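You operate a simulated robot arm through the tools that you are given. There is no shell and no other tool. Be economical: measure what you need, move in short steps, check, and stop when the job is done.

The job below is to be done with a simulated two-armed robot. You get a single attempt, and the scene is never put back.

JOB
Take the purple filter cartridge on the top of the board bench and put it away on the top of the test bench. Then take the grey head and put it on the top of the packing table. Then put the brown parcel from the top of the orange bench mat on the top of the drawer case. Then fetch the small green box and set it on the top of the repair bench. Then take the black strainer and leave it on the top of the pump table. Then fetch the silver piston and set it on the top of the orange bench mat. The order counts. Set down upright: purple filter cartridge, brown parcel, small green box, black strainer.

Only the result counts: the job must be done as asked and must still hold three seconds after the hand-in. Knocking over, shifting, dropping, spilling or breaking anything else fails it.

ROBOT AND FRAMES
Two 7-joint arms with three-finger grippers on one trunk, on a base that drives. Base frame: it is fixed to the floor where the robot stands at the start and does not move with it; the origin is under the middle of the robot, x ahead of it, y to its left, z up; the surface under the hand at the start is at about z = 850. Units: mm, degrees, N and s.
The left shoulder is at the start at [70, 165, 1063], the right one opposite. With the tool pointing down near the work surface each hand reaches from about 360 to 880 mm from the robot's upright axis, wherever it stands, measured 20 degrees to its own side. Places, roughly: black strainer (7x6x8 cm) [-1900, -400, 900]; brown parcel [-2750, -250, 1000]; grey head (9x9x8 cm) [600, -300, 900]; purple filter cartridge (4x4x8 cm) [700, -100, 900]; silver piston (5x5x3 cm) [-700, -500, 900]; small green box (7x10x11 cm) [-3600, -400, 900]; top of the drawer case [-2000, -700, 1100]; top of the orange bench mat [-2900, -200, 900]; top of the packing table [-3900, -200, 800]; top of the pump table [800, 1400, 800]; top of the repair bench [-1700, -600, 900]; top of the test bench [1300, 3900, 800]. Payload 3.91 kg a hand.
Tool frame (each hand has its own): the origin (TCP) lies between the finger pads and is the grasp point; the fingertips stand 30 mm ahead of it; z points along the fingers, y is the line along which they close. The gripper opens to 116 mm. The gripper's body begins 73 mm behind the TCP.
Orientation is that of the tool frame in the base frame, as a unit quaternion [w, x, y, z]. With the fingers straight down and closing along the base's y, the tool's x points along the base's -x, its y along +y and its z along -z.

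CONTROLS
- The arms move only by the tool apply_moves. It takes "left_targets", "right_targets" or both (then of equal length, played together; a hand with none holds still); each is a list of rows, each a list of 3 entries, a list of its own where there are three numbers: the shift along the tool's x, y, z in units of 30 mm (1.0 is 30 mm), then the turn, a rotation vector about the tool's x, y, z in units of 8 degrees (1.0 is 8 degrees), then the finger opening in mm, from 0 to 116. In form: [[[tx, ty, tz], [rx, ry, rz], gripper], ...]. A call has 1 to 12 rows; each row shifts and turns the commanded pose from where the row before left it, along the tool's axes as they then stand. A call with a number of a shift or a turn outside -1 to 1 is refused whole. A row lasts 0.2 s, in which the tool goes at most 50 mm and 8.6 degrees; a call with a longer step from one row to the next is refused whole, and so is a gripper value outside its range. Where a pose cannot be reached the arm comes as near as it can. A force on the tool above 40 N (or 10 N above the force at the start of the call, whichever is more), or a blocked arm, ends the call early, and 0.2 s more pass. Each finger travels about 153 mm/s and halts on what it meets, pressing with about 43 N; the grip force reading is that of the motor and also rises with nothing between the fingers. The clock runs only during rows and for 0.2 s after the last one: add rows that do not move to give the fingers time. The reply holds the time, the measured pose of the TCP, the force on the tool along the base axes, the opening and the grip force, in the units named above and with some noise, with the torque about the TCP (base axes, N m) and any sound that the robot's microphone picked up.
- Cameras (640 x 400 px; columns grow to the right, rows downward): "scene" is now at [66.3, -67.9, 1360.4]; the picture's right is [-0.98, -0.17, 0.00], its down [-0.13, 0.75, -0.65] and it looks along [0.11, -0.64, -0.76] (base axes); focal length 214 px, centre (320, 200). "left" rides on the left gripper at [75, 17, -88] in its tool frame; the picture's right is [-0.22, 0.97, 0.00], its down [-0.70, -0.16, -0.70] and it looks along [-0.68, -0.16, 0.71] (tool axes); focal length 247 px, centre (320, 200). "right" rides on the right gripper at [52, 56, -88] in its tool frame; the picture's right is [-0.73, 0.68, 0.00], its down [-0.49, -0.52, -0.70] and it looks along [-0.48, -0.51, 0.71] (tool axes); focal length 247 px, centre (320, 200). There is no depth. A picture from a camera that has moved, and an enlarged one, comes with that camera's place and axes in the base frame and with its lens. The place of the scene camera against the robot may be out by one fixed shift of up to 12 mm in any direction.
- snapshot(camera): a new picture of that camera. No time passes.
- move_column(by): slides the trunk up (or, below 0, down) by that many mm; the arms and the scene camera ride with it, the base frame stays. It gives what a move gives, with no picture.
- steer(legs): drives the robot by 1 to 6 legs, each [ahead, left, turn to the left] in mm, mm and degrees, along the robot's own axes; the way and the turn of a leg run together, so that a leg with both is an arc; at most 1500 mm and 180 degrees a leg. The arms and the cameras ride along, it lands a little off, and it stops where it bumps. It gives what a move gives.
- turn_head(pan, tilt): turns the head with the scene camera to pan (to the left, within 86 degrees either way) and tilt (down, from -29 to 69), counted from straight ahead of the robot. It gives what a move gives.
- close_up(camera, box): a new picture of the part [left, top, right, bottom] of that camera's present view, enlarged. No time passes.
- hand_in(): hands the job in; it is judged then, once.

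Work in short steps. Places have to be worked out from the pictures, the camera data and where the tool is seen: move nearer, look again, correct. Check each grasp and each placing, and mend what went wrong. You have 186 turns and 154 pictures in all, those below and enlarged ones among them. Open the grippers and draw the arms clear of the work before you hand the job in, unless the task says otherwise; then end with one line.

The tools are called after "Request:" as a command line: name --argument value ..., lists and objects as JSON in quotes. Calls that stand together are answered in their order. apply_moves: Moves the arms, as the interface text tells. Its arguments: {"type":"object","properties":{"left_targets":{"type":"array","items":{"type":"array"}},"right_targets":{"type":"array","items":{"type":"array"}}},"required":[]} The other tools are called the same way: move_column (by) slides the trunk up or down; steer (legs) drives the base; turn_head (pan, tilt) turns the head that bears the scene camera; snapshot (camera) takes a picture; close_up (camera, box) takes an enlarged picture of a part of a camera's view; hand_in () hands the job in.

At the start:

```text
clock: 0.0
left_position: [581.9, -110.9, 1118.0]
left_orientation: [0.0, 0.0, 1.0, 0.0]
left_contact_force: [-0.2, 0.1, 0.6]
left_torque: [-0.02, 0.0, 0.01]
left_grip_width: 116.0
left_grip_force: 0.0
right_position: [316.4, -474.5, 1044.6]
right_orientation: [0.0, 0.0, 1.0, 0.0]
right_contact_force: [0.5, -0.5, 0.7]
right_torque: [0.05, 0.01, 0.0]
right_grip_width: 116.0
right_grip_force: 0.0
trunk travel left (down, up): [-600.0, 240.0]
robot x, y, heading: [0.8, -0.3, -0.1]
head pan, tilt: [-80.1, 49.2]
```

scene: 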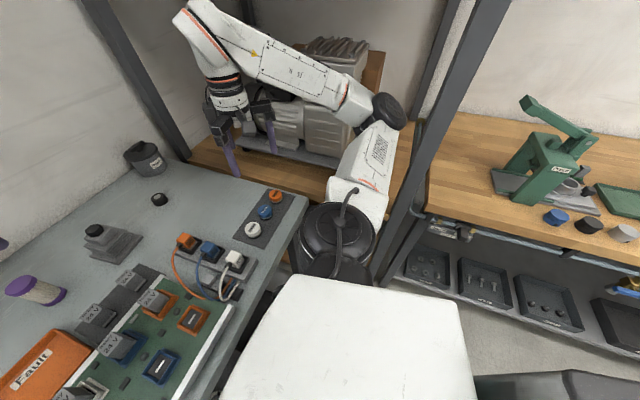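
right: 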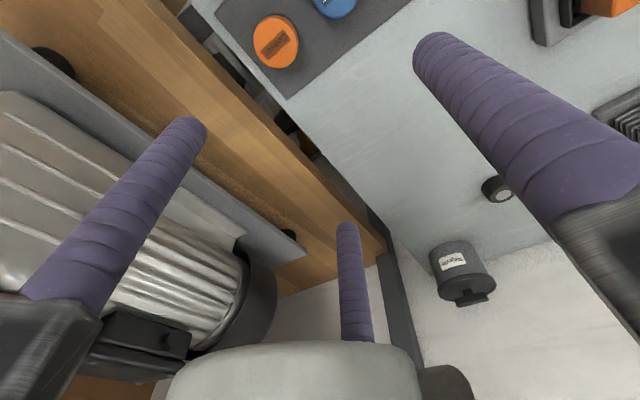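
left: 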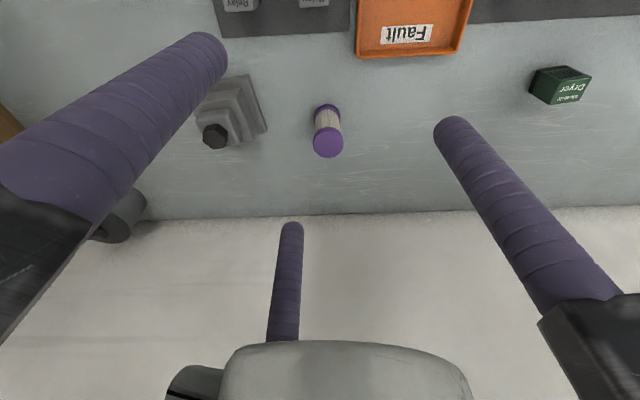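

The left view puts the cartridge near [667, -122], standing upright. I move the left hand over it at z about 1010 with the gripper open, then look again.

Request:
apply_moves --left_targets '[[[-0.71, -0.09, 0.9], [0, 0, 0], 116], [[-0.71, -0.09, 0.9], [0, 0, 0], 116], [[-0.71, -0.09, 0.9], [0, 0, 0], 116], [[-0.71, -0.09, 0.9], [0, 0, 0], 116]]'

Request:
snapshot --camera "left"

Request:
snapshot --camera "scene"

```text
clock: 1.0
left_position: [673.2, -114.4, 1011.4]
left_orientation: [-0.001, -0.006, 1.0, -0.008]
left_contact_force: [0.1, -0.8, 0.4]
left_torque: [0.03, 0.03, -0.01]
left_grip_width: 115.8
left_grip_force: 0.1
right_position: [318.6, -475.3, 1043.5]
right_orientation: [-0.002, 0.0, 1.0, 0.002]
right_contact_force: [0.6, 0.4, 0.0]
right_torque: [-0.04, 0.03, 0.0]
right_grip_width: 116.3
right_grip_force: 0.0
trunk travel left (down, up): [-600.0, 240.0]
robot x, y, heading: [0.5, 0.4, -0.2]
head pan, tilt: [-80.1, 49.2]
```

```text
150 pictures are left
camera left: at [599.0, -99.2, 1100.5], right [0.21, 0.98, -0.01], down [0.7, -0.14, 0.7], along [0.68, -0.16, -0.71], focal length 247 px, centre (320, 200)
```

left: 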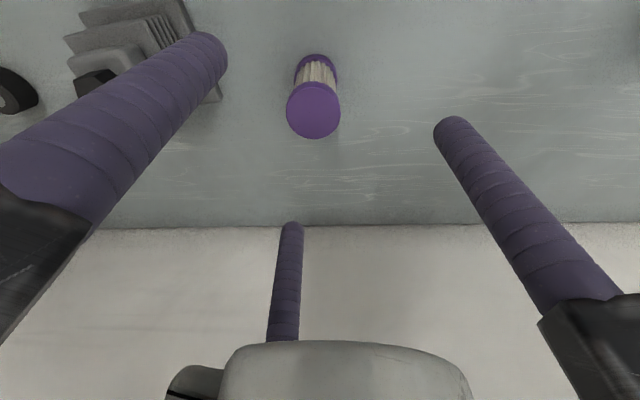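

```text
149 pictures are left
camera scene: at [68.3, -68.6, 1360.3], right [-0.98, -0.17, 0.0], down [-0.13, 0.75, -0.65], along [0.11, -0.64, -0.76], focal length 214 px, centre (320, 200)
```

scene: 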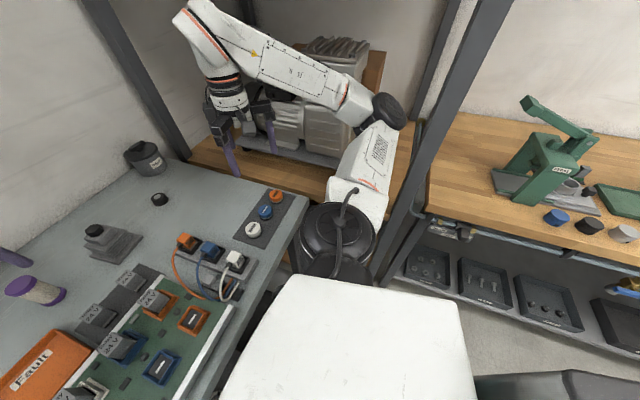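

The hand is at [673, -114] and the cartridge reads about [671, -122]; three finger rods are visible around the axis. I shift y by -8 mm and go down to z about 897.

Request:
apply_moves --left_targets '[[[0.05, -0.25, 0.9], [0, 0, 0], 116], [[0, 0, 0.95], [0, 0, 0], 116], [[0, 0, 0.95], [0, 0, 0], 116], [[0, 0, 0.95], [0, 0, 0], 116], [[0, 0, 0], [0, 0, 0], 116]]'

Request:
snapshot --camera "left"

```text
clock: 2.2
left_position: [674.1, -120.0, 904.0]
left_orientation: [0.0, -0.011, 1.0, -0.011]
left_contact_force: [-0.2, 0.5, -0.1]
left_torque: [0.0, -0.01, 0.02]
left_grip_width: 116.1
left_grip_force: 0.1
right_position: [315.9, -474.5, 1045.2]
right_orientation: [0.0, 0.0, 1.0, 0.001]
right_contact_force: [0.3, 0.4, -1.0]
right_torque: [-0.02, -0.03, 0.0]
right_grip_width: 115.9
right_grip_force: 0.0
trunk travel left (down, up): [-600.0, 240.0]
robot x, y, heading: [-0.4, -0.1, -0.0]
head pan, tilt: [-80.1, 49.2]
```

```text
148 pictures are left
camera left: at [599.3, -104.0, 992.8], right [0.2, 0.98, -0.02], down [0.7, -0.13, 0.7], along [0.68, -0.16, -0.71], focal length 247 px, centre (320, 200)
```

left: 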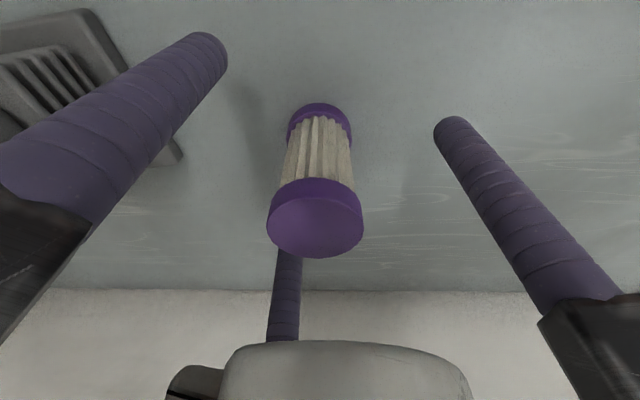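

The cartridge sits between the fingers. I go down a few mm more and close.

Request:
apply_moves --left_targets '[[[0.07, -0.05, 0.2], [0, 0, 0], 116], [[0, 0, 0], [0, 0, 0], 60], [[0, 0, 0], [0, 0, 0], 20], [[0, 0, 0], [0, 0, 0], 20], [[0, 0, 0], [0, 0, 0], 20]]'

Request:
snapshot --camera "left"

```text
clock: 3.4
left_position: [673.6, -118.5, 896.3]
left_orientation: [-0.001, -0.012, 1.0, -0.008]
left_contact_force: [-0.3, -2.8, 6.8]
left_torque: [-0.01, -0.09, -0.02]
left_grip_width: 36.6
left_grip_force: 43.5
right_position: [316.9, -474.5, 1043.7]
right_orientation: [0.0, 0.0, 1.0, 0.001]
right_contact_force: [1.1, 0.3, 0.6]
right_torque: [0.0, 0.02, 0.02]
right_grip_width: 115.9
right_grip_force: 0.0
trunk travel left (down, up): [-600.0, 240.0]
robot x, y, heading: [-2.6, 0.0, -0.0]
head pan, tilt: [-80.1, 49.2]
```

```text
147 pictures are left
camera left: at [598.0, -104.7, 985.4], right [0.2, 0.98, -0.02], down [0.7, -0.13, 0.7], along [0.69, -0.15, -0.71], focal length 247 px, centre (320, 200)
```

left: 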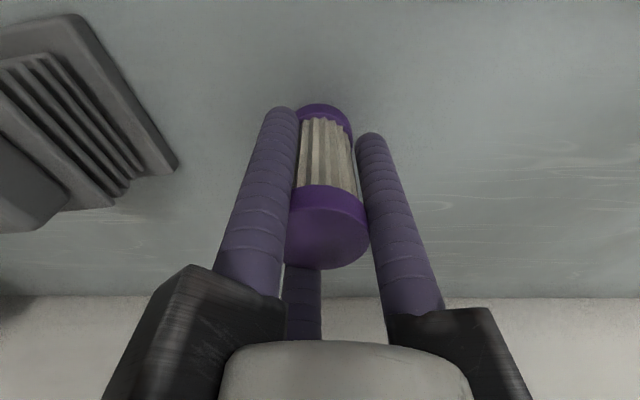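

The grip holds (36.6 mm, 43 N). I lift the cartridge and look around for the driving map.

Request:
apply_moves --left_targets '[[[0, 0, -1], [0, 0, 0], 20], [[0, 0, -1], [0, 0, 0], 20], [[0, 0, -1], [0, 0, 0], 20], [[0, 0, -1], [0, 0, 0], 20], [[0, 0, -1], [0, 0, 0], 20], [[0.5, 0, -1], [0, 0, 0], 20], [[1, 0, -0.5], [0, 0, 0], 20], [[1, 0, 0], [0, 0, 0], 20], [[1, 0, 0], [0, 0, 0], 20], [[1, 0, 0], [0, 0, 0], 20]]'

Request:
turn_head --pan 0 --tilt 25

Request:
snapshot --camera "scene"

Request:
turn_head --pan 75 --tilt 20

Request:
snapshot --camera "scene"

```text
clock: 5.0
left_position: [632.7, -113.3, 989.5]
left_orientation: [-0.089, -0.015, 0.996, -0.007]
left_contact_force: [0.1, 0.4, -0.1]
left_torque: [-0.01, 0.03, -0.04]
left_grip_width: 36.9
left_grip_force: 43.5
right_position: [316.6, -474.0, 1046.2]
right_orientation: [0.0, 0.0, 1.0, 0.0]
right_contact_force: [-0.3, -0.5, -0.4]
right_torque: [-0.04, -0.01, 0.01]
right_grip_width: 115.9
right_grip_force: 0.0
trunk travel left (down, up): [-600.0, 240.0]
robot x, y, heading: [0.8, 1.8, 0.0]
head pan, tilt: [-80.1, 49.2]
stopped in row 7 (left hand): the arm was blocked; the commanded pose is now the measured one
```

```text
clock: 6.5
left_position: [633.4, -114.4, 989.4]
left_orientation: [-0.088, -0.015, 0.996, -0.007]
left_contact_force: [-0.6, -0.5, -0.5]
left_torque: [0.0, -0.02, 0.0]
left_grip_width: 36.7
left_grip_force: 43.0
right_position: [316.7, -475.1, 1044.6]
right_orientation: [0.001, 0.0, 1.0, 0.001]
right_contact_force: [0.6, 0.3, 0.3]
right_torque: [-0.02, -0.02, 0.02]
right_grip_width: 116.0
right_grip_force: 0.0
trunk travel left (down, up): [-600.0, 240.0]
robot x, y, heading: [0.2, 1.7, -0.1]
head pan, tilt: [0.0, 25.0]
```

```text
146 pictures are left
camera scene: at [145.1, 8.6, 1396.8], right [0.0, -1.0, 0.0], down [-0.42, 0.0, -0.91], along [0.91, 0.0, -0.42], focal length 214 px, centre (320, 200)
```

scene: 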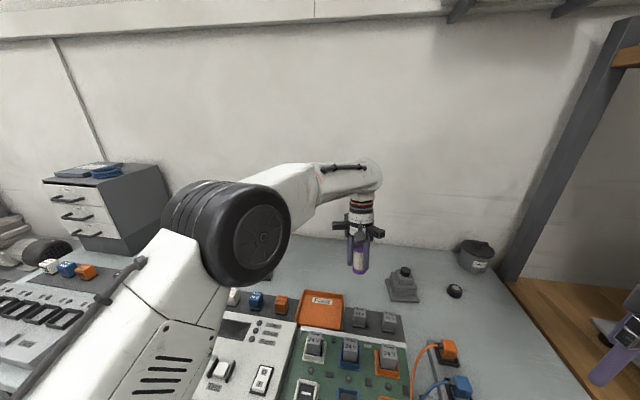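

```text
clock: 8.0
left_position: [633.5, -114.2, 990.2]
left_orientation: [-0.089, -0.014, 0.996, -0.008]
left_contact_force: [0.1, 0.1, -1.0]
left_torque: [-0.02, 0.01, 0.02]
left_grip_width: 37.0
left_grip_force: 43.1
right_position: [317.7, -474.9, 1045.5]
right_orientation: [0.0, 0.0, 1.0, 0.0]
right_contact_force: [-0.2, -0.4, -0.3]
right_torque: [-0.01, -0.04, -0.03]
right_grip_width: 116.5
right_grip_force: 0.1
trunk travel left (down, up): [-600.0, 240.0]
robot x, y, heading: [6.0, 1.4, 0.3]
head pan, tilt: [75.0, 20.0]
```

```text
145 pictures are left
camera scene: at [77.2, 98.6, 1405.0], right [0.97, -0.26, 0.0], down [-0.09, -0.33, -0.94], along [0.24, 0.91, -0.34], focal length 214 px, centre (320, 200)
```

scene: 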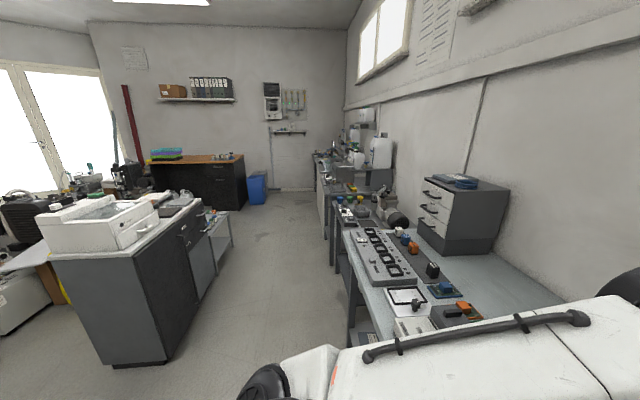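

The cartridge is held; the arm stopped a bit tilted (10° about y). I raise the trunk for clearance, then straighten the hand and bring it left, in front of its own shoulder.

Request:
move_column --by 120

Request:
apply_moves --left_targets '[[[0, 1, 0], [0, -0.64, 0], 20], [[0, 1, 0], [0, -0.64, 0], 20], [[0, 1, 0], [0, 0, 0], 20], [[0, 1, 0], [0, 0, 0], 20], [[0.5, 1, 0], [0, 0, 0], 20], [[0.7, 1, 0], [0, 0, 0], 20], [[1, 1, 0], [0, 0, 0], 20], [[1, 1, 0], [0, 0, 0], 20], [[1, 1, 0], [0, 0, 0], 20], [[0, 0, 0], [0, 0, 0], 20]]'

```text
clock: 9.5
left_position: [633.4, -114.4, 1108.6]
left_orientation: [-0.089, -0.015, 0.996, -0.007]
left_contact_force: [0.1, -0.1, -1.0]
left_torque: [-0.01, 0.0, 0.01]
left_grip_width: 36.7
left_grip_force: 42.9
right_position: [316.2, -474.9, 1164.7]
right_orientation: [0.0, 0.0, 1.0, 0.0]
right_contact_force: [0.9, -0.2, 0.1]
right_torque: [-0.01, 0.01, 0.01]
right_grip_width: 116.2
right_grip_force: 0.1
trunk travel left (down, up): [-720.0, 120.0]
robot x, y, heading: [-0.7, -2.2, 0.0]
head pan, tilt: [75.0, 20.0]
```

```text
clock: 11.7
left_position: [501.1, 150.4, 1103.9]
left_orientation: [0.001, -0.014, 1.0, -0.004]
left_contact_force: [-0.3, -0.3, -0.9]
left_torque: [-0.01, 0.05, 0.01]
left_grip_width: 36.9
left_grip_force: 43.0
right_position: [318.8, -475.9, 1164.4]
right_orientation: [0.0, 0.0, 1.0, 0.001]
right_contact_force: [0.1, -0.2, -0.8]
right_torque: [0.02, 0.03, 0.0]
right_grip_width: 116.1
right_grip_force: 0.1
trunk travel left (down, up): [-720.0, 120.0]
robot x, y, heading: [2.1, -0.0, 0.4]
head pan, tilt: [75.0, 20.0]
```

Cartridge held at [501, 150, 1104]. I tuck the right hand in nearer, then turn left 90° and look down the aisle.

Request:
apply_moves --right_targets '[[[0, 1, 0], [0, 0, 0], 116], [[-0.3, 1, 0], [0, 0, 0], 116], [[-0.3, 1, 0], [0, 0, 0], 116], [[-0.4, 1, 0], [0, 0, 0], 116], [[-0.5, 1, 0], [0, 0, 0], 116], [[-0.5, 1, 0], [0, 0, 0], 116], [[-0.5, 1, 0], [0, 0, 0], 116], [[0, 1, 0], [0, 0, 0], 116]]'

Request:
steer --legs '[[0, 0, 90]]'

Request:
turn_head --pan 0 --tilt 25

Request:
snapshot --camera "scene"

```text
clock: 13.5
left_position: [499.8, 149.7, 1105.8]
left_orientation: [0.001, -0.015, 1.0, -0.005]
left_contact_force: [-0.4, 0.3, -0.3]
left_torque: [-0.04, -0.01, 0.03]
left_grip_width: 37.1
left_grip_force: 43.4
right_position: [408.4, -267.8, 1166.7]
right_orientation: [-0.001, -0.001, 1.0, 0.0]
right_contact_force: [-0.2, -0.3, 0.0]
right_torque: [0.0, -0.04, -0.02]
right_grip_width: 115.9
right_grip_force: 0.1
right hand out of reach, approached as far as the arm can: row 7, 8
trunk travel left (down, up): [-720.0, 120.0]
robot x, y, heading: [1.1, 0.6, -0.2]
head pan, tilt: [75.0, 20.0]
```

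```text
clock: 17.8
left_position: [-167.4, 495.3, 1106.8]
left_orientation: [-0.004, 0.729, -0.685, 0.002]
left_contact_force: [0.2, 0.5, -0.6]
left_torque: [-0.03, -0.02, 0.0]
left_grip_width: 37.0
left_grip_force: 43.0
right_position: [254.7, 417.7, 1167.2]
right_orientation: [0.0, 0.72, -0.694, 0.0]
right_contact_force: [-0.4, -0.8, 0.6]
right_torque: [-0.01, 0.02, 0.03]
right_grip_width: 116.0
right_grip_force: 0.1
trunk travel left (down, up): [-720.0, 120.0]
robot x, y, heading: [1.6, 3.0, 92.0]
head pan, tilt: [75.0, 20.0]
```

```text
clock: 19.3
left_position: [-167.0, 495.5, 1105.2]
left_orientation: [-0.004, 0.729, -0.684, 0.003]
left_contact_force: [-0.3, 0.8, 0.7]
left_torque: [-0.03, 0.0, 0.0]
left_grip_width: 36.7
left_grip_force: 43.3
right_position: [254.2, 418.6, 1166.8]
right_orientation: [0.001, 0.72, -0.694, 0.001]
right_contact_force: [0.3, 0.8, 0.4]
right_torque: [-0.01, -0.01, -0.01]
right_grip_width: 115.9
right_grip_force: 0.2
trunk travel left (down, up): [-720.0, 120.0]
robot x, y, heading: [3.8, -1.4, 92.1]
head pan, tilt: [0.0, 25.0]
```

```text
144 pictures are left
camera scene: at [-2.2, 151.3, 1516.9], right [1.0, 0.04, 0.0], down [0.01, -0.42, -0.91], along [-0.03, 0.91, -0.42], focal length 214 px, centre (320, 200)
```

scene: 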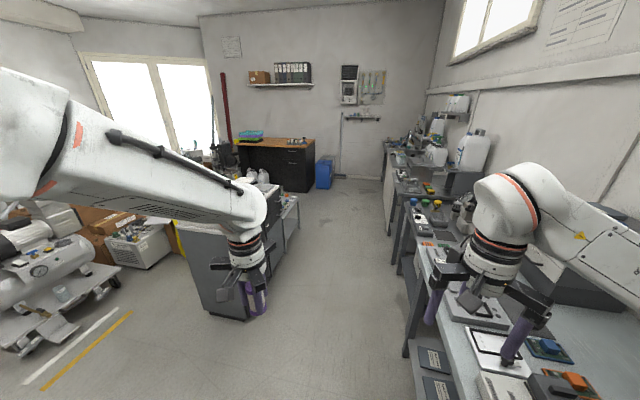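

The room runs about 10° askew (aisle heading near 80°); the test bench is the far bench on the right. I turn to heading 80° and drive about 2400 mm along the aisle, then look again.

Request:
steer --legs '[[0, 0, -12], [1400, 100, 0], [1000, 0, 0]]'

Request:
turn_head --pan -40 --tilt 25

Request:
snapshot --camera "scene"

```text
clock: 31.7
left_position: [266.3, 2871.3, 1104.7]
left_orientation: [0.004, -0.657, 0.754, -0.003]
left_contact_force: [0.4, -0.1, -2.0]
left_torque: [0.01, -0.04, -0.02]
left_grip_width: 36.8
left_grip_force: 43.1
right_position: [663.4, 2711.2, 1167.3]
right_orientation: [0.0, -0.647, 0.762, -0.001]
right_contact_force: [-0.5, 0.3, 0.1]
right_torque: [0.01, -0.02, -0.02]
right_grip_width: 116.2
right_grip_force: 0.1
trunk travel left (down, up): [-720.0, 120.0]
robot x, y, heading: [334.0, 2352.3, 80.6]
head pan, tilt: [0.0, 25.0]
```

```text
clock: 32.8
left_position: [266.0, 2871.8, 1105.5]
left_orientation: [0.004, -0.656, 0.754, -0.003]
left_contact_force: [-0.4, 0.6, 0.0]
left_torque: [-0.02, 0.02, 0.01]
left_grip_width: 36.6
left_grip_force: 43.1
right_position: [663.6, 2711.3, 1167.9]
right_orientation: [0.0, -0.647, 0.762, 0.001]
right_contact_force: [-1.1, 0.9, 0.3]
right_torque: [0.02, -0.01, -0.01]
right_grip_width: 116.0
right_grip_force: 0.1
trunk travel left (down, up): [-720.0, 120.0]
robot x, y, heading: [330.9, 2352.1, 80.7]
head pan, tilt: [-40.0, 25.0]
```

```text
143 pictures are left
camera scene: at [412.8, 2470.7, 1516.9], right [0.65, -0.76, 0.0], down [-0.32, -0.27, -0.91], along [0.69, 0.59, -0.42], focal length 214 px, centre (320, 200)
```

scene: 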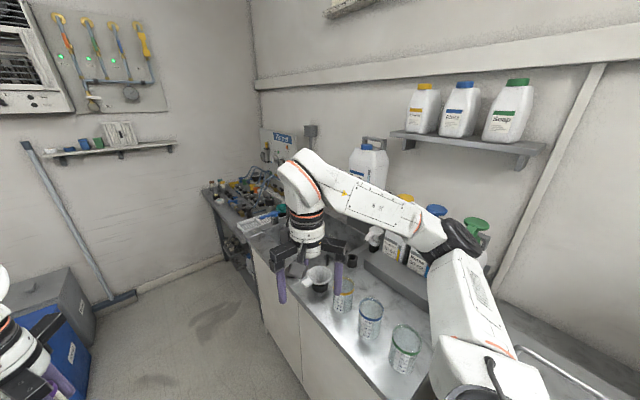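

The test bench is the corner bench with pipe parts. I drive up 1050 mm, turn right to face heading -10°, strafe left along it, and look.

Request:
steer --legs '[[1050, 130, 0], [0, 0, -90], [0, 480, 0]]'

Request:
turn_head --pan 0 --tilt 30

Request:
snapshot --camera "scene"

```text
clock: 44.6
left_position: [958.4, 3968.5, 1104.9]
left_orientation: [0.0, 0.059, 0.998, -0.004]
left_contact_force: [-0.5, 0.3, -0.5]
left_torque: [-0.01, 0.0, -0.01]
left_grip_width: 36.8
left_grip_force: 42.9
right_position: [806.5, 3568.0, 1166.4]
right_orientation: [-0.001, 0.071, 0.997, 0.001]
right_contact_force: [0.7, -0.4, 0.2]
right_torque: [0.05, 0.02, -0.01]
right_grip_width: 116.2
right_grip_force: 0.1
trunk travel left (down, up): [-720.0, 120.0]
robot x, y, heading: [442.8, 3893.6, -8.4]
head pan, tilt: [-40.0, 25.0]
```

```text
clock: 45.6
left_position: [958.4, 3968.7, 1104.7]
left_orientation: [0.001, 0.058, 0.998, -0.005]
left_contact_force: [0.1, -0.6, 0.3]
left_torque: [0.0, 0.0, 0.01]
left_grip_width: 36.8
left_grip_force: 43.1
right_position: [807.6, 3568.0, 1167.4]
right_orientation: [0.0, 0.072, 0.997, 0.0]
right_contact_force: [0.1, -0.3, -0.1]
right_torque: [0.01, 0.01, 0.01]
right_grip_width: 116.1
right_grip_force: 0.1
trunk travel left (down, up): [-720.0, 120.0]
robot x, y, heading: [443.4, 3891.5, -8.3]
head pan, tilt: [0.0, 30.0]
```

```text
142 pictures are left
camera scene: at [583.1, 3880.7, 1508.9], right [-0.15, -0.99, 0.0], down [-0.49, 0.07, -0.87], along [0.86, -0.13, -0.5], focal length 214 px, centre (320, 200)
```

scene: 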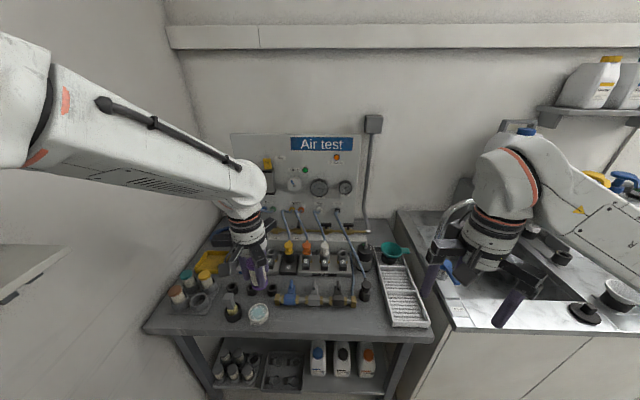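

I zoom in on the test bench to find a free spot.

Request:
close_up --camera "scene" --box '[140, 200, 440, 360]'

Request:
snapshot --camera "left"

```text
2.13 times, centred on (290, 280) of scene
camera zoom: at [583.1, 3880.7, 1508.9], right [-0.15, -0.99, 0.0], down [-0.49, 0.07, -0.87], along [0.86, -0.13, -0.5], focal length 458 px, centre (384, 29)
```

zoom: 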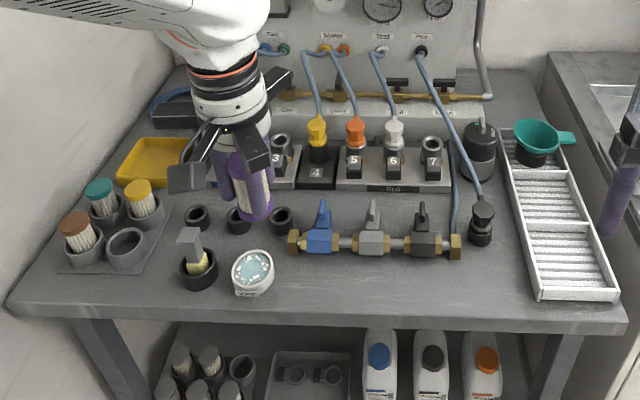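

```text
140 pictures are left
camera left: at [886.3, 3993.7, 1194.2], right [0.34, 0.94, -0.01], down [0.67, -0.23, 0.7], along [0.66, -0.24, -0.71], focal length 247 px, centre (320, 200)
```

left: 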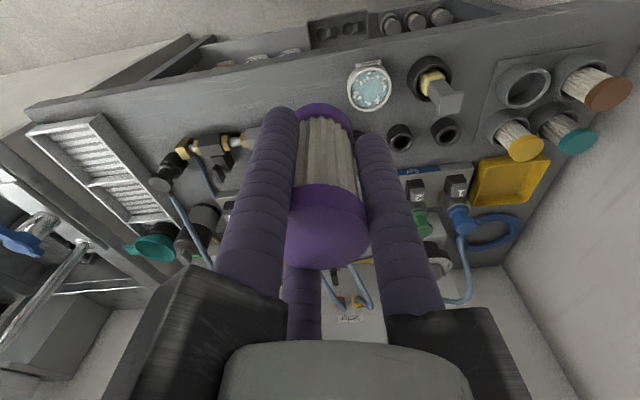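

Free strip at the front of the bench around [985, 3780], z about 800, between the gauge and the tray, front edge near x 940. I move the cartridge over it to z about 955 and check.

Request:
apply_moves --left_targets '[[[-0.23, -0.88, 0.4], [0, 0, 0], 20], [[-0.23, -0.88, 0.6], [0, 0, 0], 20], [[-0.23, -0.88, 0.8], [0, 0, 0], 20], [[-0.23, -0.88, 0.8], [0, 0, 0], 20], [[-0.23, -0.88, 0.8], [0, 0, 0], 20], [[-0.23, -0.88, 0.8], [0, 0, 0], 20], [[-0.23, -0.88, 0.8], [0, 0, 0], 20], [[0, 0, 0], [0, 0, 0], 20]]'

Request:
close_up --camera "scene" --box '[140, 200, 440, 360]'

Request:
snapshot --camera "left"

```text
clock: 47.4
left_position: [994.5, 3780.2, 975.2]
left_orientation: [0.004, 0.045, 0.999, -0.027]
left_contact_force: [-0.1, 0.3, -0.1]
left_torque: [-0.04, 0.02, -0.01]
left_grip_width: 37.0
left_grip_force: 42.9
right_position: [807.0, 3569.0, 1167.3]
right_orientation: [0.0, 0.071, 0.997, 0.0]
right_contact_force: [0.4, 0.4, 0.4]
right_torque: [0.0, 0.03, 0.0]
right_grip_width: 116.0
right_grip_force: 0.0
trunk travel left (down, up): [-720.0, 120.0]
robot x, y, heading: [440.6, 3893.6, -8.3]
head pan, tilt: [0.0, 30.0]
```

```text
2.13 times, centred on (290, 280) of scene
camera zoom: at [583.0, 3881.3, 1508.9], right [-0.14, -0.99, 0.0], down [-0.49, 0.07, -0.87], along [0.86, -0.13, -0.5], focal length 458 px, centre (384, 29)
```

zoom: 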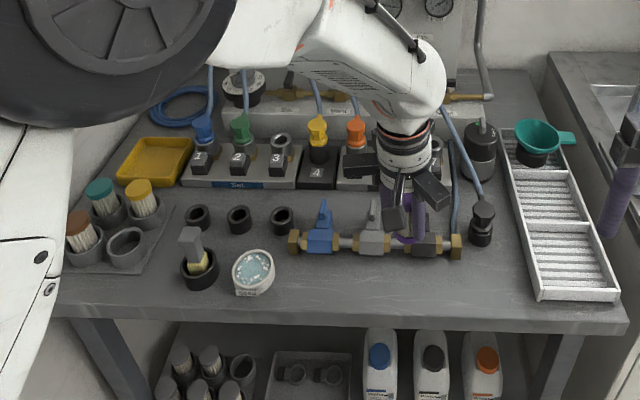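

```text
138 pictures are left
camera left: at [920.4, 3807.1, 1062.7], right [0.31, 0.95, -0.05], down [0.67, -0.18, 0.71], along [0.67, -0.26, -0.7], focal length 247 px, centre (320, 200)
```

left: 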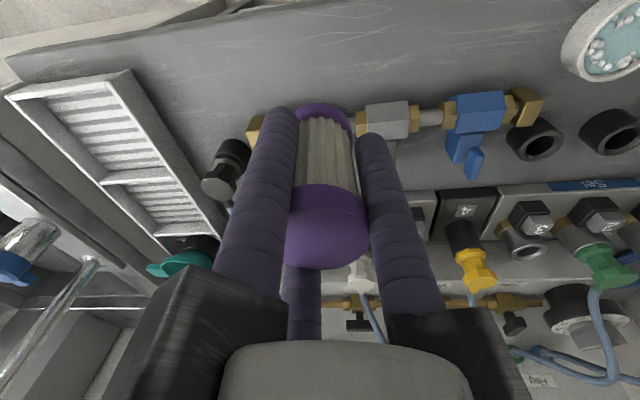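

The clear strip is about 75 mm deep here and the hand is mid-strip. I level the tilt, turn the hand 30° so no finger points at the manifold, and go down most of the way.

Request:
apply_moves --left_targets '[[[0, 0, 0.4], [-0.27, 0, 0], 20], [[0, 0, 0.7], [0, 0, 0.94], 20], [[0, 0, 0.7], [0, 0, 0.94], 20], [[0, 0, 0.7], [0, 0, 0.94], 20], [[0, 0, 0.7], [0, 0, 0.94], 20], [[0, 0, 0], [0, 0, 0], 20]]'

Request:
snapshot --camera "left"

```text
clock: 48.8
left_position: [987.3, 3781.9, 860.0]
left_orientation: [-0.003, 0.312, 0.95, 0.013]
left_contact_force: [-0.9, 0.0, -0.6]
left_torque: [-0.03, -0.01, -0.03]
left_grip_width: 36.8
left_grip_force: 43.6
right_position: [806.3, 3568.2, 1167.6]
right_orientation: [0.0, 0.071, 0.997, -0.001]
right_contact_force: [-0.2, 0.9, -0.1]
right_torque: [-0.03, -0.02, 0.0]
right_grip_width: 115.8
right_grip_force: 0.1
trunk travel left (down, up): [-720.0, 120.0]
robot x, y, heading: [443.6, 3891.4, -8.2]
head pan, tilt: [0.0, 30.0]
```

```text
137 pictures are left
camera left: at [936.8, 3836.8, 950.8], right [0.76, 0.65, 0.02], down [0.46, -0.56, 0.69], along [0.46, -0.51, -0.73], focal length 247 px, centre (320, 200)
```

left: 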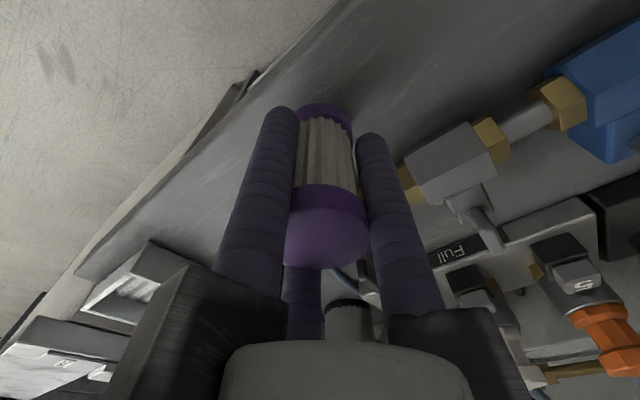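

Edge near x 960, manifold no nearer than about 1055, so I shift 10 mm inward, trim the tilt and go down gently.

Request:
apply_moves --left_targets '[[[-0.27, 0.2, 0.0], [0.17, -0.13, 0], 20], [[0, 0, 0.15], [0, 0, 0], 20], [[0, 0, 0.15], [0, 0, 0], 20], [[0, 0, 0], [0, 0, 0], 20]]'

```text
clock: 49.8
left_position: [994.1, 3780.1, 851.6]
left_orientation: [0.003, 0.315, 0.949, 0.0]
left_contact_force: [-0.1, 0.3, -0.5]
left_torque: [-0.01, -0.04, -0.03]
left_grip_width: 36.9
left_grip_force: 42.7
right_position: [807.4, 3567.6, 1167.2]
right_orientation: [0.0, 0.072, 0.997, 0.0]
right_contact_force: [-1.2, -0.2, -0.7]
right_torque: [0.02, 0.0, -0.05]
right_grip_width: 116.2
right_grip_force: 0.1
trunk travel left (down, up): [-720.0, 120.0]
robot x, y, heading: [442.2, 3891.7, -8.3]
head pan, tilt: [0.0, 30.0]
```

No contact yet; I keep lowering in 3 mm steps.

Request:
apply_moves --left_targets '[[[0, 0, 0.1], [0, 0, 0], 20], [[0, 0, 0.1], [0, 0, 0], 20], [[0, 0, 0], [0, 0, 0], 20]]'

```text
clock: 50.6
left_position: [995.0, 3779.9, 846.9]
left_orientation: [0.003, 0.316, 0.949, 0.0]
left_contact_force: [-0.5, 0.3, 3.6]
left_torque: [0.02, 0.04, -0.03]
left_grip_width: 36.8
left_grip_force: 43.1
right_position: [806.8, 3567.6, 1167.3]
right_orientation: [0.001, 0.072, 0.997, 0.0]
right_contact_force: [0.1, -0.1, -0.2]
right_torque: [-0.01, -0.01, 0.01]
right_grip_width: 116.0
right_grip_force: 0.0
trunk travel left (down, up): [-720.0, 120.0]
robot x, y, heading: [442.2, 3893.2, -8.2]
head pan, tilt: [0.0, 30.0]
```

Contact (3.6 N up) at z 847. I open to 62 mm and rise straight up, then check.

Request:
apply_moves --left_targets '[[[0, 0, 0], [0, 0, 0], 50], [[0, 0, 0], [0, 0, 0], 62], [[0, 0, 0], [0, 0, 0], 62], [[0, 0, -0.8], [0, 0, 0], 62], [[0, 0, -1], [0, 0, 0], 62], [[0, 0, -1], [0, 0, 0], 62], [[0, 0, -1], [0, 0, 0], 62], [[0, 0, -1], [0, 0, 0], 62], [[0, 0, -1], [0, 0, 0], 62]]'

Request:
snapshot --camera "left"

```text
clock: 52.6
left_position: [993.2, 3781.9, 1020.8]
left_orientation: [0.003, 0.315, 0.949, 0.001]
left_contact_force: [0.0, 0.7, 0.5]
left_torque: [0.01, -0.02, 0.0]
left_grip_width: 62.0
left_grip_force: 0.0
right_position: [806.1, 3568.6, 1167.6]
right_orientation: [0.001, 0.071, 0.997, 0.0]
right_contact_force: [-0.1, -0.1, -0.3]
right_torque: [0.0, -0.01, 0.0]
right_grip_width: 115.8
right_grip_force: 0.1
trunk travel left (down, up): [-720.0, 120.0]
robot x, y, heading: [443.7, 3891.6, -8.4]
head pan, tilt: [0.0, 30.0]
```

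```text
136 pictures are left
camera left: at [943.5, 3838.7, 1110.0], right [0.76, 0.65, 0.0], down [0.46, -0.54, 0.7], along [0.46, -0.54, -0.71], focal length 247 px, centre (320, 200)
```

left: 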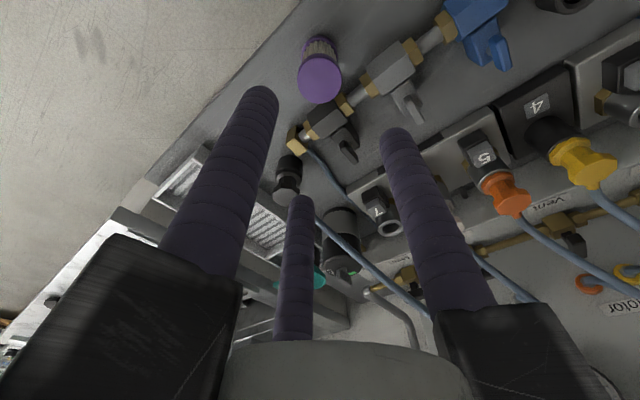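

The cartridge stands on its own with nothing disturbed. I raise the trunk, bring the left hand back to carry position, then strafe right back toward the board bench.

Request:
move_column --by 110

Request:
apply_moves --left_targets '[[[1, 0.6, 0], [0, 0, 0], 62], [[1, 0.6, 0], [0, 0, 0], 62], [[1, 0.6, 0], [0, 0, 0], 62], [[1, 0.6, 0], [0, 0, 0], 62], [[1, 0.6, 0], [0, 0, 0], 62], [[1, 0.6, 0], [0, 0, 0], 62], [[0, 0, 0], [0, 0, -0.94], 62], [[0, 0, 0], [0, 0, -0.94], 62], [[0, 0, 0], [0, 0, -0.94], 62], [[0, 0, 0], [0, 0, -0.94], 62], [[0, 0, 0], [0, 0, 0], 62]]'

Request:
steer --legs '[[-30, -1300, 0], [0, -1300, 0]]'

Request:
turn_head --pan -70 --tilt 30

Request:
snapshot --camera "scene"

```text
clock: 54.1
left_position: [994.4, 3782.0, 1130.4]
left_orientation: [0.003, 0.316, 0.949, 0.0]
left_contact_force: [-0.3, -0.7, -0.1]
left_torque: [0.02, 0.02, 0.0]
left_grip_width: 62.0
left_grip_force: 0.1
right_position: [807.0, 3567.3, 1276.5]
right_orientation: [0.0, 0.072, 0.997, 0.001]
right_contact_force: [0.3, 0.1, -0.3]
right_torque: [0.02, 0.02, 0.02]
right_grip_width: 116.1
right_grip_force: 0.0
trunk travel left (down, up): [-830.0, 10.0]
robot x, y, heading: [442.5, 3894.8, -8.1]
head pan, tilt: [0.0, 30.0]
```

```text
clock: 56.5
left_position: [915.5, 3976.4, 1129.2]
left_orientation: [0.003, 0.058, 0.998, -0.001]
left_contact_force: [-0.1, -0.3, -0.4]
left_torque: [-0.01, -0.02, -0.03]
left_grip_width: 62.2
left_grip_force: 0.1
right_position: [808.3, 3567.9, 1277.3]
right_orientation: [0.0, 0.072, 0.997, 0.0]
right_contact_force: [-0.1, -0.1, 0.3]
right_torque: [0.02, 0.0, -0.01]
right_grip_width: 116.0
right_grip_force: 0.1
trunk travel left (down, up): [-830.0, 10.0]
robot x, y, heading: [441.5, 3894.3, -8.2]
head pan, tilt: [0.0, 30.0]
```

```text
clock: 69.0
left_position: [489.5, 1422.9, 1130.7]
left_orientation: [0.002, 0.068, 0.998, -0.001]
left_contact_force: [0.1, -0.3, -0.1]
left_torque: [0.01, -0.05, 0.01]
left_grip_width: 61.9
left_grip_force: 0.0
right_position: [374.5, 1017.5, 1277.3]
right_orientation: [0.0, 0.082, 0.997, 0.0]
right_contact_force: [-0.3, 0.6, 0.5]
right_torque: [-0.02, 0.0, 0.03]
right_grip_width: 116.1
right_grip_force: 0.0
trunk travel left (down, up): [-830.0, 10.0]
robot x, y, heading: [11.4, 1351.3, -9.2]
head pan, tilt: [0.0, 30.0]
```

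```text
clock: 70.5
left_position: [490.5, 1422.4, 1130.4]
left_orientation: [0.002, 0.068, 0.998, 0.0]
left_contact_force: [0.0, 0.8, 0.6]
left_torque: [0.02, -0.01, -0.03]
left_grip_width: 61.9
left_grip_force: 0.1
right_position: [373.8, 1017.3, 1276.2]
right_orientation: [0.0, 0.081, 0.997, 0.0]
right_contact_force: [0.2, 0.2, 0.5]
right_torque: [0.02, -0.01, -0.03]
right_grip_width: 115.7
right_grip_force: 0.1
trunk travel left (down, up): [-830.0, 10.0]
robot x, y, heading: [13.0, 1349.9, -9.6]
head pan, tilt: [-70.0, 30.0]
```

```text
135 pictures are left
camera scene: at [83.3, 1260.2, 1618.9], right [-0.98, -0.18, 0.0], down [-0.09, 0.49, -0.87], along [0.16, -0.85, -0.5], focal length 214 px, centre (320, 200)
```

scene: 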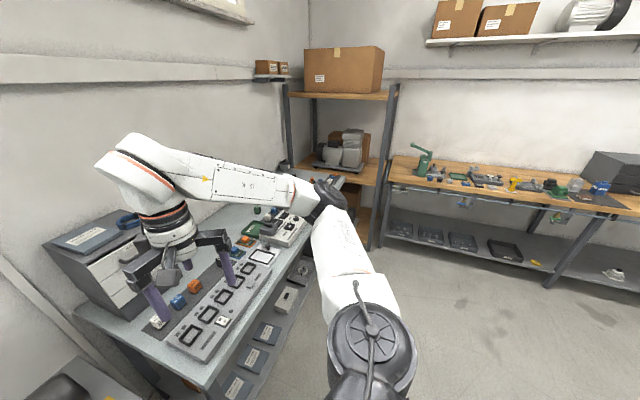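

Path is clear. I finish the strafe to about [0, 15], approach the board bench, and look at the grey head from above.

Request:
steer --legs '[[0, -1320, 0], [200, 0, 0]]'

Request:
turn_head --pan -10 --tilt 50

Request:
snapshot --camera "scene"

Request:
snapshot --camera "right"

```text
clock: 78.2
left_position: [484.0, 106.2, 1130.1]
left_orientation: [0.004, 0.058, 0.998, -0.001]
left_contact_force: [-0.4, 0.2, -0.8]
left_torque: [0.0, 0.01, -0.03]
left_grip_width: 61.8
left_grip_force: 0.0
right_position: [376.6, -301.4, 1277.2]
right_orientation: [0.001, 0.071, 0.998, 0.001]
right_contact_force: [-0.1, 0.2, -0.1]
right_torque: [-0.02, -0.02, -0.02]
right_grip_width: 115.9
right_grip_force: 0.0
trunk travel left (down, up): [-830.0, 10.0]
robot x, y, heading: [11.5, 22.0, -8.2]
head pan, tilt: [-70.0, 30.0]
```

```text
clock: 79.5
left_position: [487.4, 105.1, 1130.2]
left_orientation: [0.003, 0.058, 0.998, -0.001]
left_contact_force: [0.1, -0.2, -0.2]
left_torque: [-0.01, 0.04, 0.0]
left_grip_width: 62.0
left_grip_force: 0.1
right_position: [379.8, -302.3, 1276.7]
right_orientation: [0.0, 0.071, 0.997, 0.0]
right_contact_force: [0.5, 0.1, 0.2]
right_torque: [-0.05, 0.03, -0.01]
right_grip_width: 116.1
right_grip_force: 0.0
trunk travel left (down, up): [-830.0, 10.0]
robot x, y, heading: [13.1, 24.4, -8.0]
head pan, tilt: [-10.0, 50.0]
```

```text
134 pictures are left
camera scene: at [138.8, -1.0, 1589.3], right [-0.31, -0.95, 0.0], down [-0.73, 0.24, -0.64], along [0.61, -0.2, -0.77], focal length 214 px, centre (320, 200)
```

scene: 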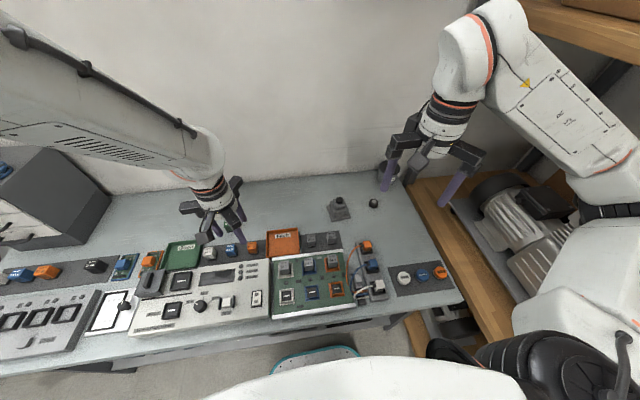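

```text
133 pictures are left
camera right: at [335.2, -239.3, 1364.5], right [0.82, 0.57, 0.0], down [0.41, -0.59, 0.7], along [0.4, -0.57, -0.71], focal length 247 px, centre (320, 200)
```

right: 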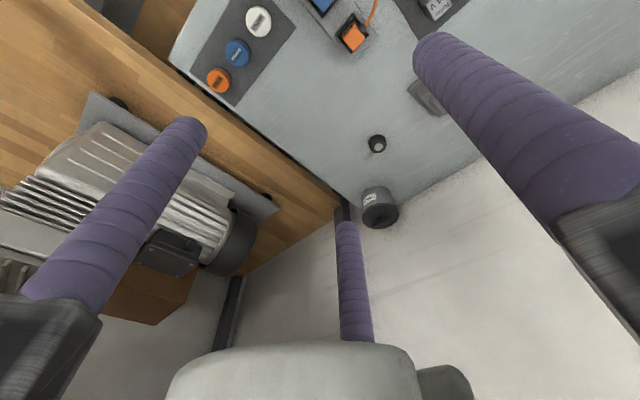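

I zoom on the candidate objects to make sure which is the grey head.

Request:
close_up --camera "scene" --box '[310, 170, 410, 230]'

```text
6.40 times, centred on (360, 200) of scene
camera zoom: at [138.8, -1.0, 1589.3], right [-0.31, -0.95, 0.0], down [-0.73, 0.24, -0.64], along [0.61, -0.2, -0.77], focal length 1373 px, centre (64, 200)
```

zoom: 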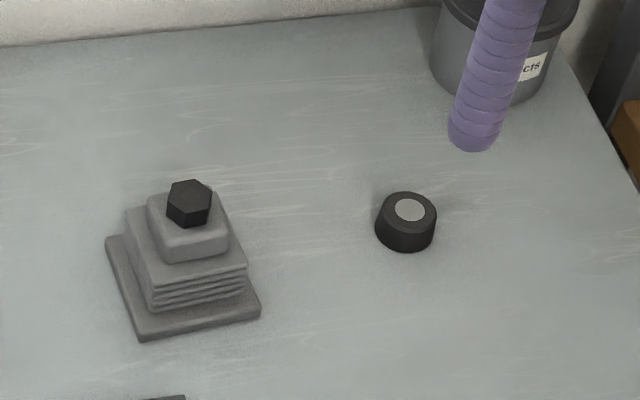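

The finned block with the hex plug is the head, centred about [635, -246], yaw about -5°. I lower the trunk 110 mm and bring the right hand above it, open.

Request:
move_column --by -110

Request:
apply_moves --right_targets '[[[-0.9, 0.34, 0.4], [0, 0, 0], 116], [[-0.9, 0.34, 0.6], [0, 0, 0], 116], [[-0.9, 0.34, 0.6], [0, 0, 0], 116], [[-0.9, 0.34, 0.6], [0, 0, 0], 116], [[-0.9, 0.34, 0.6], [0, 0, 0], 116], [[-0.9, 0.34, 0.6], [0, 0, 0], 116], [[-0.9, 0.34, 0.6], [0, 0, -0.2], 116], [[-0.9, 0.34, 0.6], [0, 0, -0.2], 116], [[-0.9, 0.34, 0.6], [0, 0, 0], 116], [[0, 0, 0], [0, 0, 0], 116]]'

Request:
snapshot --camera "right"

Request:
close_up --camera "scene" --box '[200, 100, 440, 260]'

```text
clock: 81.0
left_position: [485.6, 106.1, 1020.3]
left_orientation: [0.002, 0.058, 0.998, 0.0]
left_contact_force: [0.1, 0.4, 0.1]
left_torque: [0.02, -0.01, 0.01]
left_grip_width: 62.0
left_grip_force: 0.0
right_position: [379.6, -301.8, 1167.8]
right_orientation: [0.0, 0.071, 0.997, 0.001]
right_contact_force: [0.0, 0.7, 0.0]
right_torque: [-0.01, -0.04, -0.01]
right_grip_width: 116.0
right_grip_force: 0.0
trunk travel left (down, up): [-720.0, 120.0]
robot x, y, heading: [10.2, 22.0, -8.3]
head pan, tilt: [-10.0, 50.0]
```

```text
clock: 83.2
left_position: [485.7, 105.7, 1020.7]
left_orientation: [0.004, 0.058, 0.998, -0.001]
left_contact_force: [-0.3, 0.5, -0.5]
left_torque: [-0.03, -0.03, 0.0]
left_grip_width: 61.9
left_grip_force: 0.0
right_position: [632.8, -242.7, 1013.0]
right_orientation: [0.002, 0.042, 0.999, 0.0]
right_contact_force: [0.0, -0.4, -0.3]
right_torque: [0.03, -0.03, -0.02]
right_grip_width: 115.8
right_grip_force: 0.0
trunk travel left (down, up): [-720.0, 120.0]
robot x, y, heading: [14.2, 18.9, -8.0]
head pan, tilt: [-10.0, 50.0]
```

```text
131 pictures are left
camera right: at [583.8, -182.4, 1099.8], right [0.79, 0.62, 0.0], down [0.44, -0.56, 0.7], along [0.43, -0.55, -0.71], focal length 247 px, centre (320, 200)
```

right: 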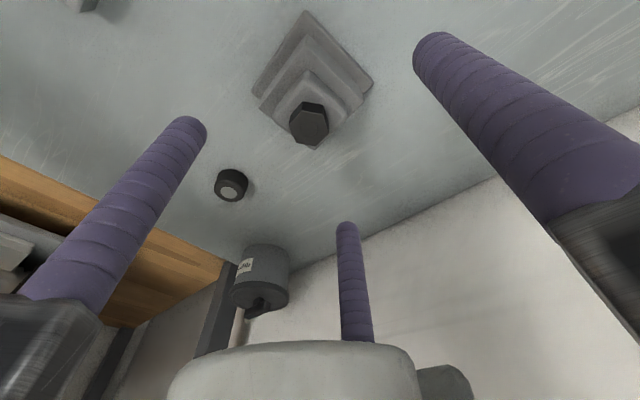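

```text
2.50 times, centred on (320, 180) of scene
camera zoom: at [137.5, -1.3, 1479.4], right [-0.31, -0.95, 0.0], down [-0.73, 0.24, -0.64], along [0.61, -0.2, -0.77], focal length 536 px, centre (320, 250)
```

zoom: 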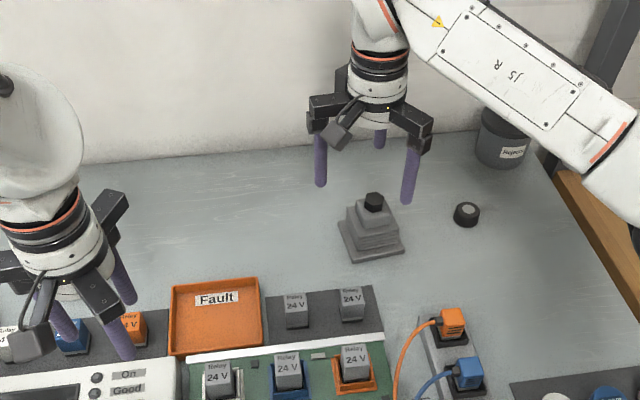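

Hand camera puts the head at [631, -254]. I shift y by -11 mm and descend to about z 900.

Request:
apply_moves --right_targets '[[[0.03, -0.37, 0.9], [0, 0, 0], 116], [[0, 0, 0.95], [0, 0, 0], 116], [[0, 0, 0.95], [0, 0, 0], 116], [[0, 0, 0.95], [0, 0, 0], 116], [[0, 0, 0], [0, 0, 0], 116]]'

Request:
snapshot --camera "right"

```text
clock: 84.4
left_position: [486.9, 105.7, 1018.7]
left_orientation: [0.003, 0.058, 0.998, -0.001]
left_contact_force: [-0.7, 0.2, -0.1]
left_torque: [0.01, 0.0, 0.02]
left_grip_width: 62.2
left_grip_force: 0.0
right_position: [629.6, -253.7, 898.7]
right_orientation: [0.001, 0.043, 0.999, 0.0]
right_contact_force: [0.2, 0.5, 0.3]
right_torque: [0.02, 0.0, 0.03]
right_grip_width: 115.8
right_grip_force: 0.1
trunk travel left (down, up): [-720.0, 120.0]
robot x, y, heading: [12.7, 24.3, -8.4]
head pan, tilt: [-10.0, 50.0]
```

```text
129 pictures are left
camera right: at [582.0, -193.6, 986.6], right [0.79, 0.62, 0.0], down [0.44, -0.56, 0.7], along [0.43, -0.55, -0.71], focal length 247 px, centre (320, 200)
```

right: 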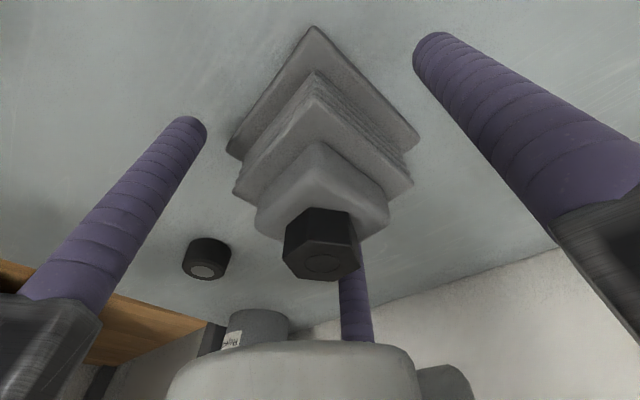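

Centred over the head, tips just above its flange. I close on the finned body.

Request:
apply_moves --right_targets '[[[0, 0, 0], [0, 0, 0], 90], [[0, 0, 0], [0, 0, 0], 60], [[0, 0, 0], [0, 0, 0], 40], [[0, 0, 0], [0, 0, 0], 40], [[0, 0, 0], [0, 0, 0], 40]]'

Request:
snapshot --camera "right"

```text
clock: 85.6
left_position: [485.2, 105.1, 1020.2]
left_orientation: [0.003, 0.057, 0.998, -0.001]
left_contact_force: [0.9, -0.2, 0.7]
left_torque: [0.01, 0.03, -0.01]
left_grip_width: 61.6
left_grip_force: 0.1
right_position: [629.3, -255.4, 898.2]
right_orientation: [0.001, 0.043, 0.999, 0.0]
right_contact_force: [0.2, -1.5, -0.4]
right_torque: [-0.36, -0.21, 0.03]
right_grip_width: 75.4
right_grip_force: 35.5
trunk travel left (down, up): [-720.0, 120.0]
robot x, y, heading: [12.4, 20.7, -7.9]
head pan, tilt: [-10.0, 50.0]
```

```text
128 pictures are left
camera right: at [582.3, -194.1, 986.5], right [0.79, 0.62, 0.0], down [0.44, -0.56, 0.7], along [0.43, -0.55, -0.71], focal length 247 px, centre (320, 200)
```

right: 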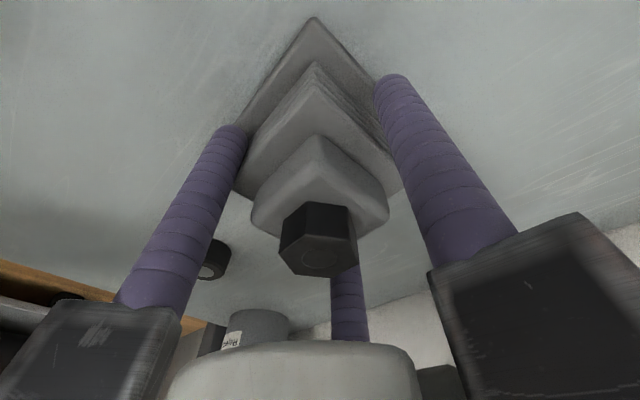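

Gripped at 75 mm. Test lift of about 45 mm, then check.

Request:
apply_moves --right_targets '[[[0, 0, 0], [0, 0, 0], 40], [[0, 0, -0.5], [0, 0, 0], 40], [[0, 0, -0.5], [0, 0, 0], 40], [[0, 0, -0.5], [0, 0, 0], 40], [[0, 0, 0], [0, 0, 0], 40]]'

Request:
snapshot --camera "right"

```text
clock: 86.8
left_position: [487.1, 104.9, 1019.2]
left_orientation: [0.003, 0.058, 0.998, 0.0]
left_contact_force: [0.2, 0.5, -0.2]
left_torque: [0.01, 0.01, -0.01]
left_grip_width: 61.7
left_grip_force: 0.0
right_position: [631.9, -254.4, 942.4]
right_orientation: [-0.001, 0.043, 0.999, 0.0]
right_contact_force: [-0.7, 1.0, -5.3]
right_torque: [0.0, 0.0, 0.0]
right_grip_width: 75.7
right_grip_force: 35.1
trunk travel left (down, up): [-720.0, 120.0]
robot x, y, heading: [13.8, 24.1, -8.4]
head pan, tilt: [-10.0, 50.0]
```

```text
127 pictures are left
camera right: at [583.6, -193.8, 1030.1], right [0.79, 0.62, 0.0], down [0.44, -0.56, 0.7], along [0.43, -0.55, -0.71], focal length 247 px, centre (320, 200)
```

right: 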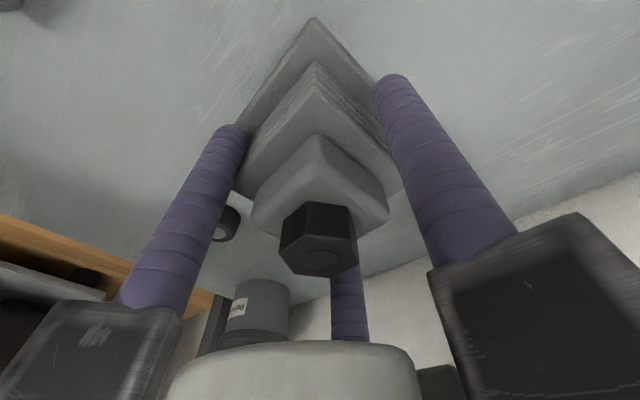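

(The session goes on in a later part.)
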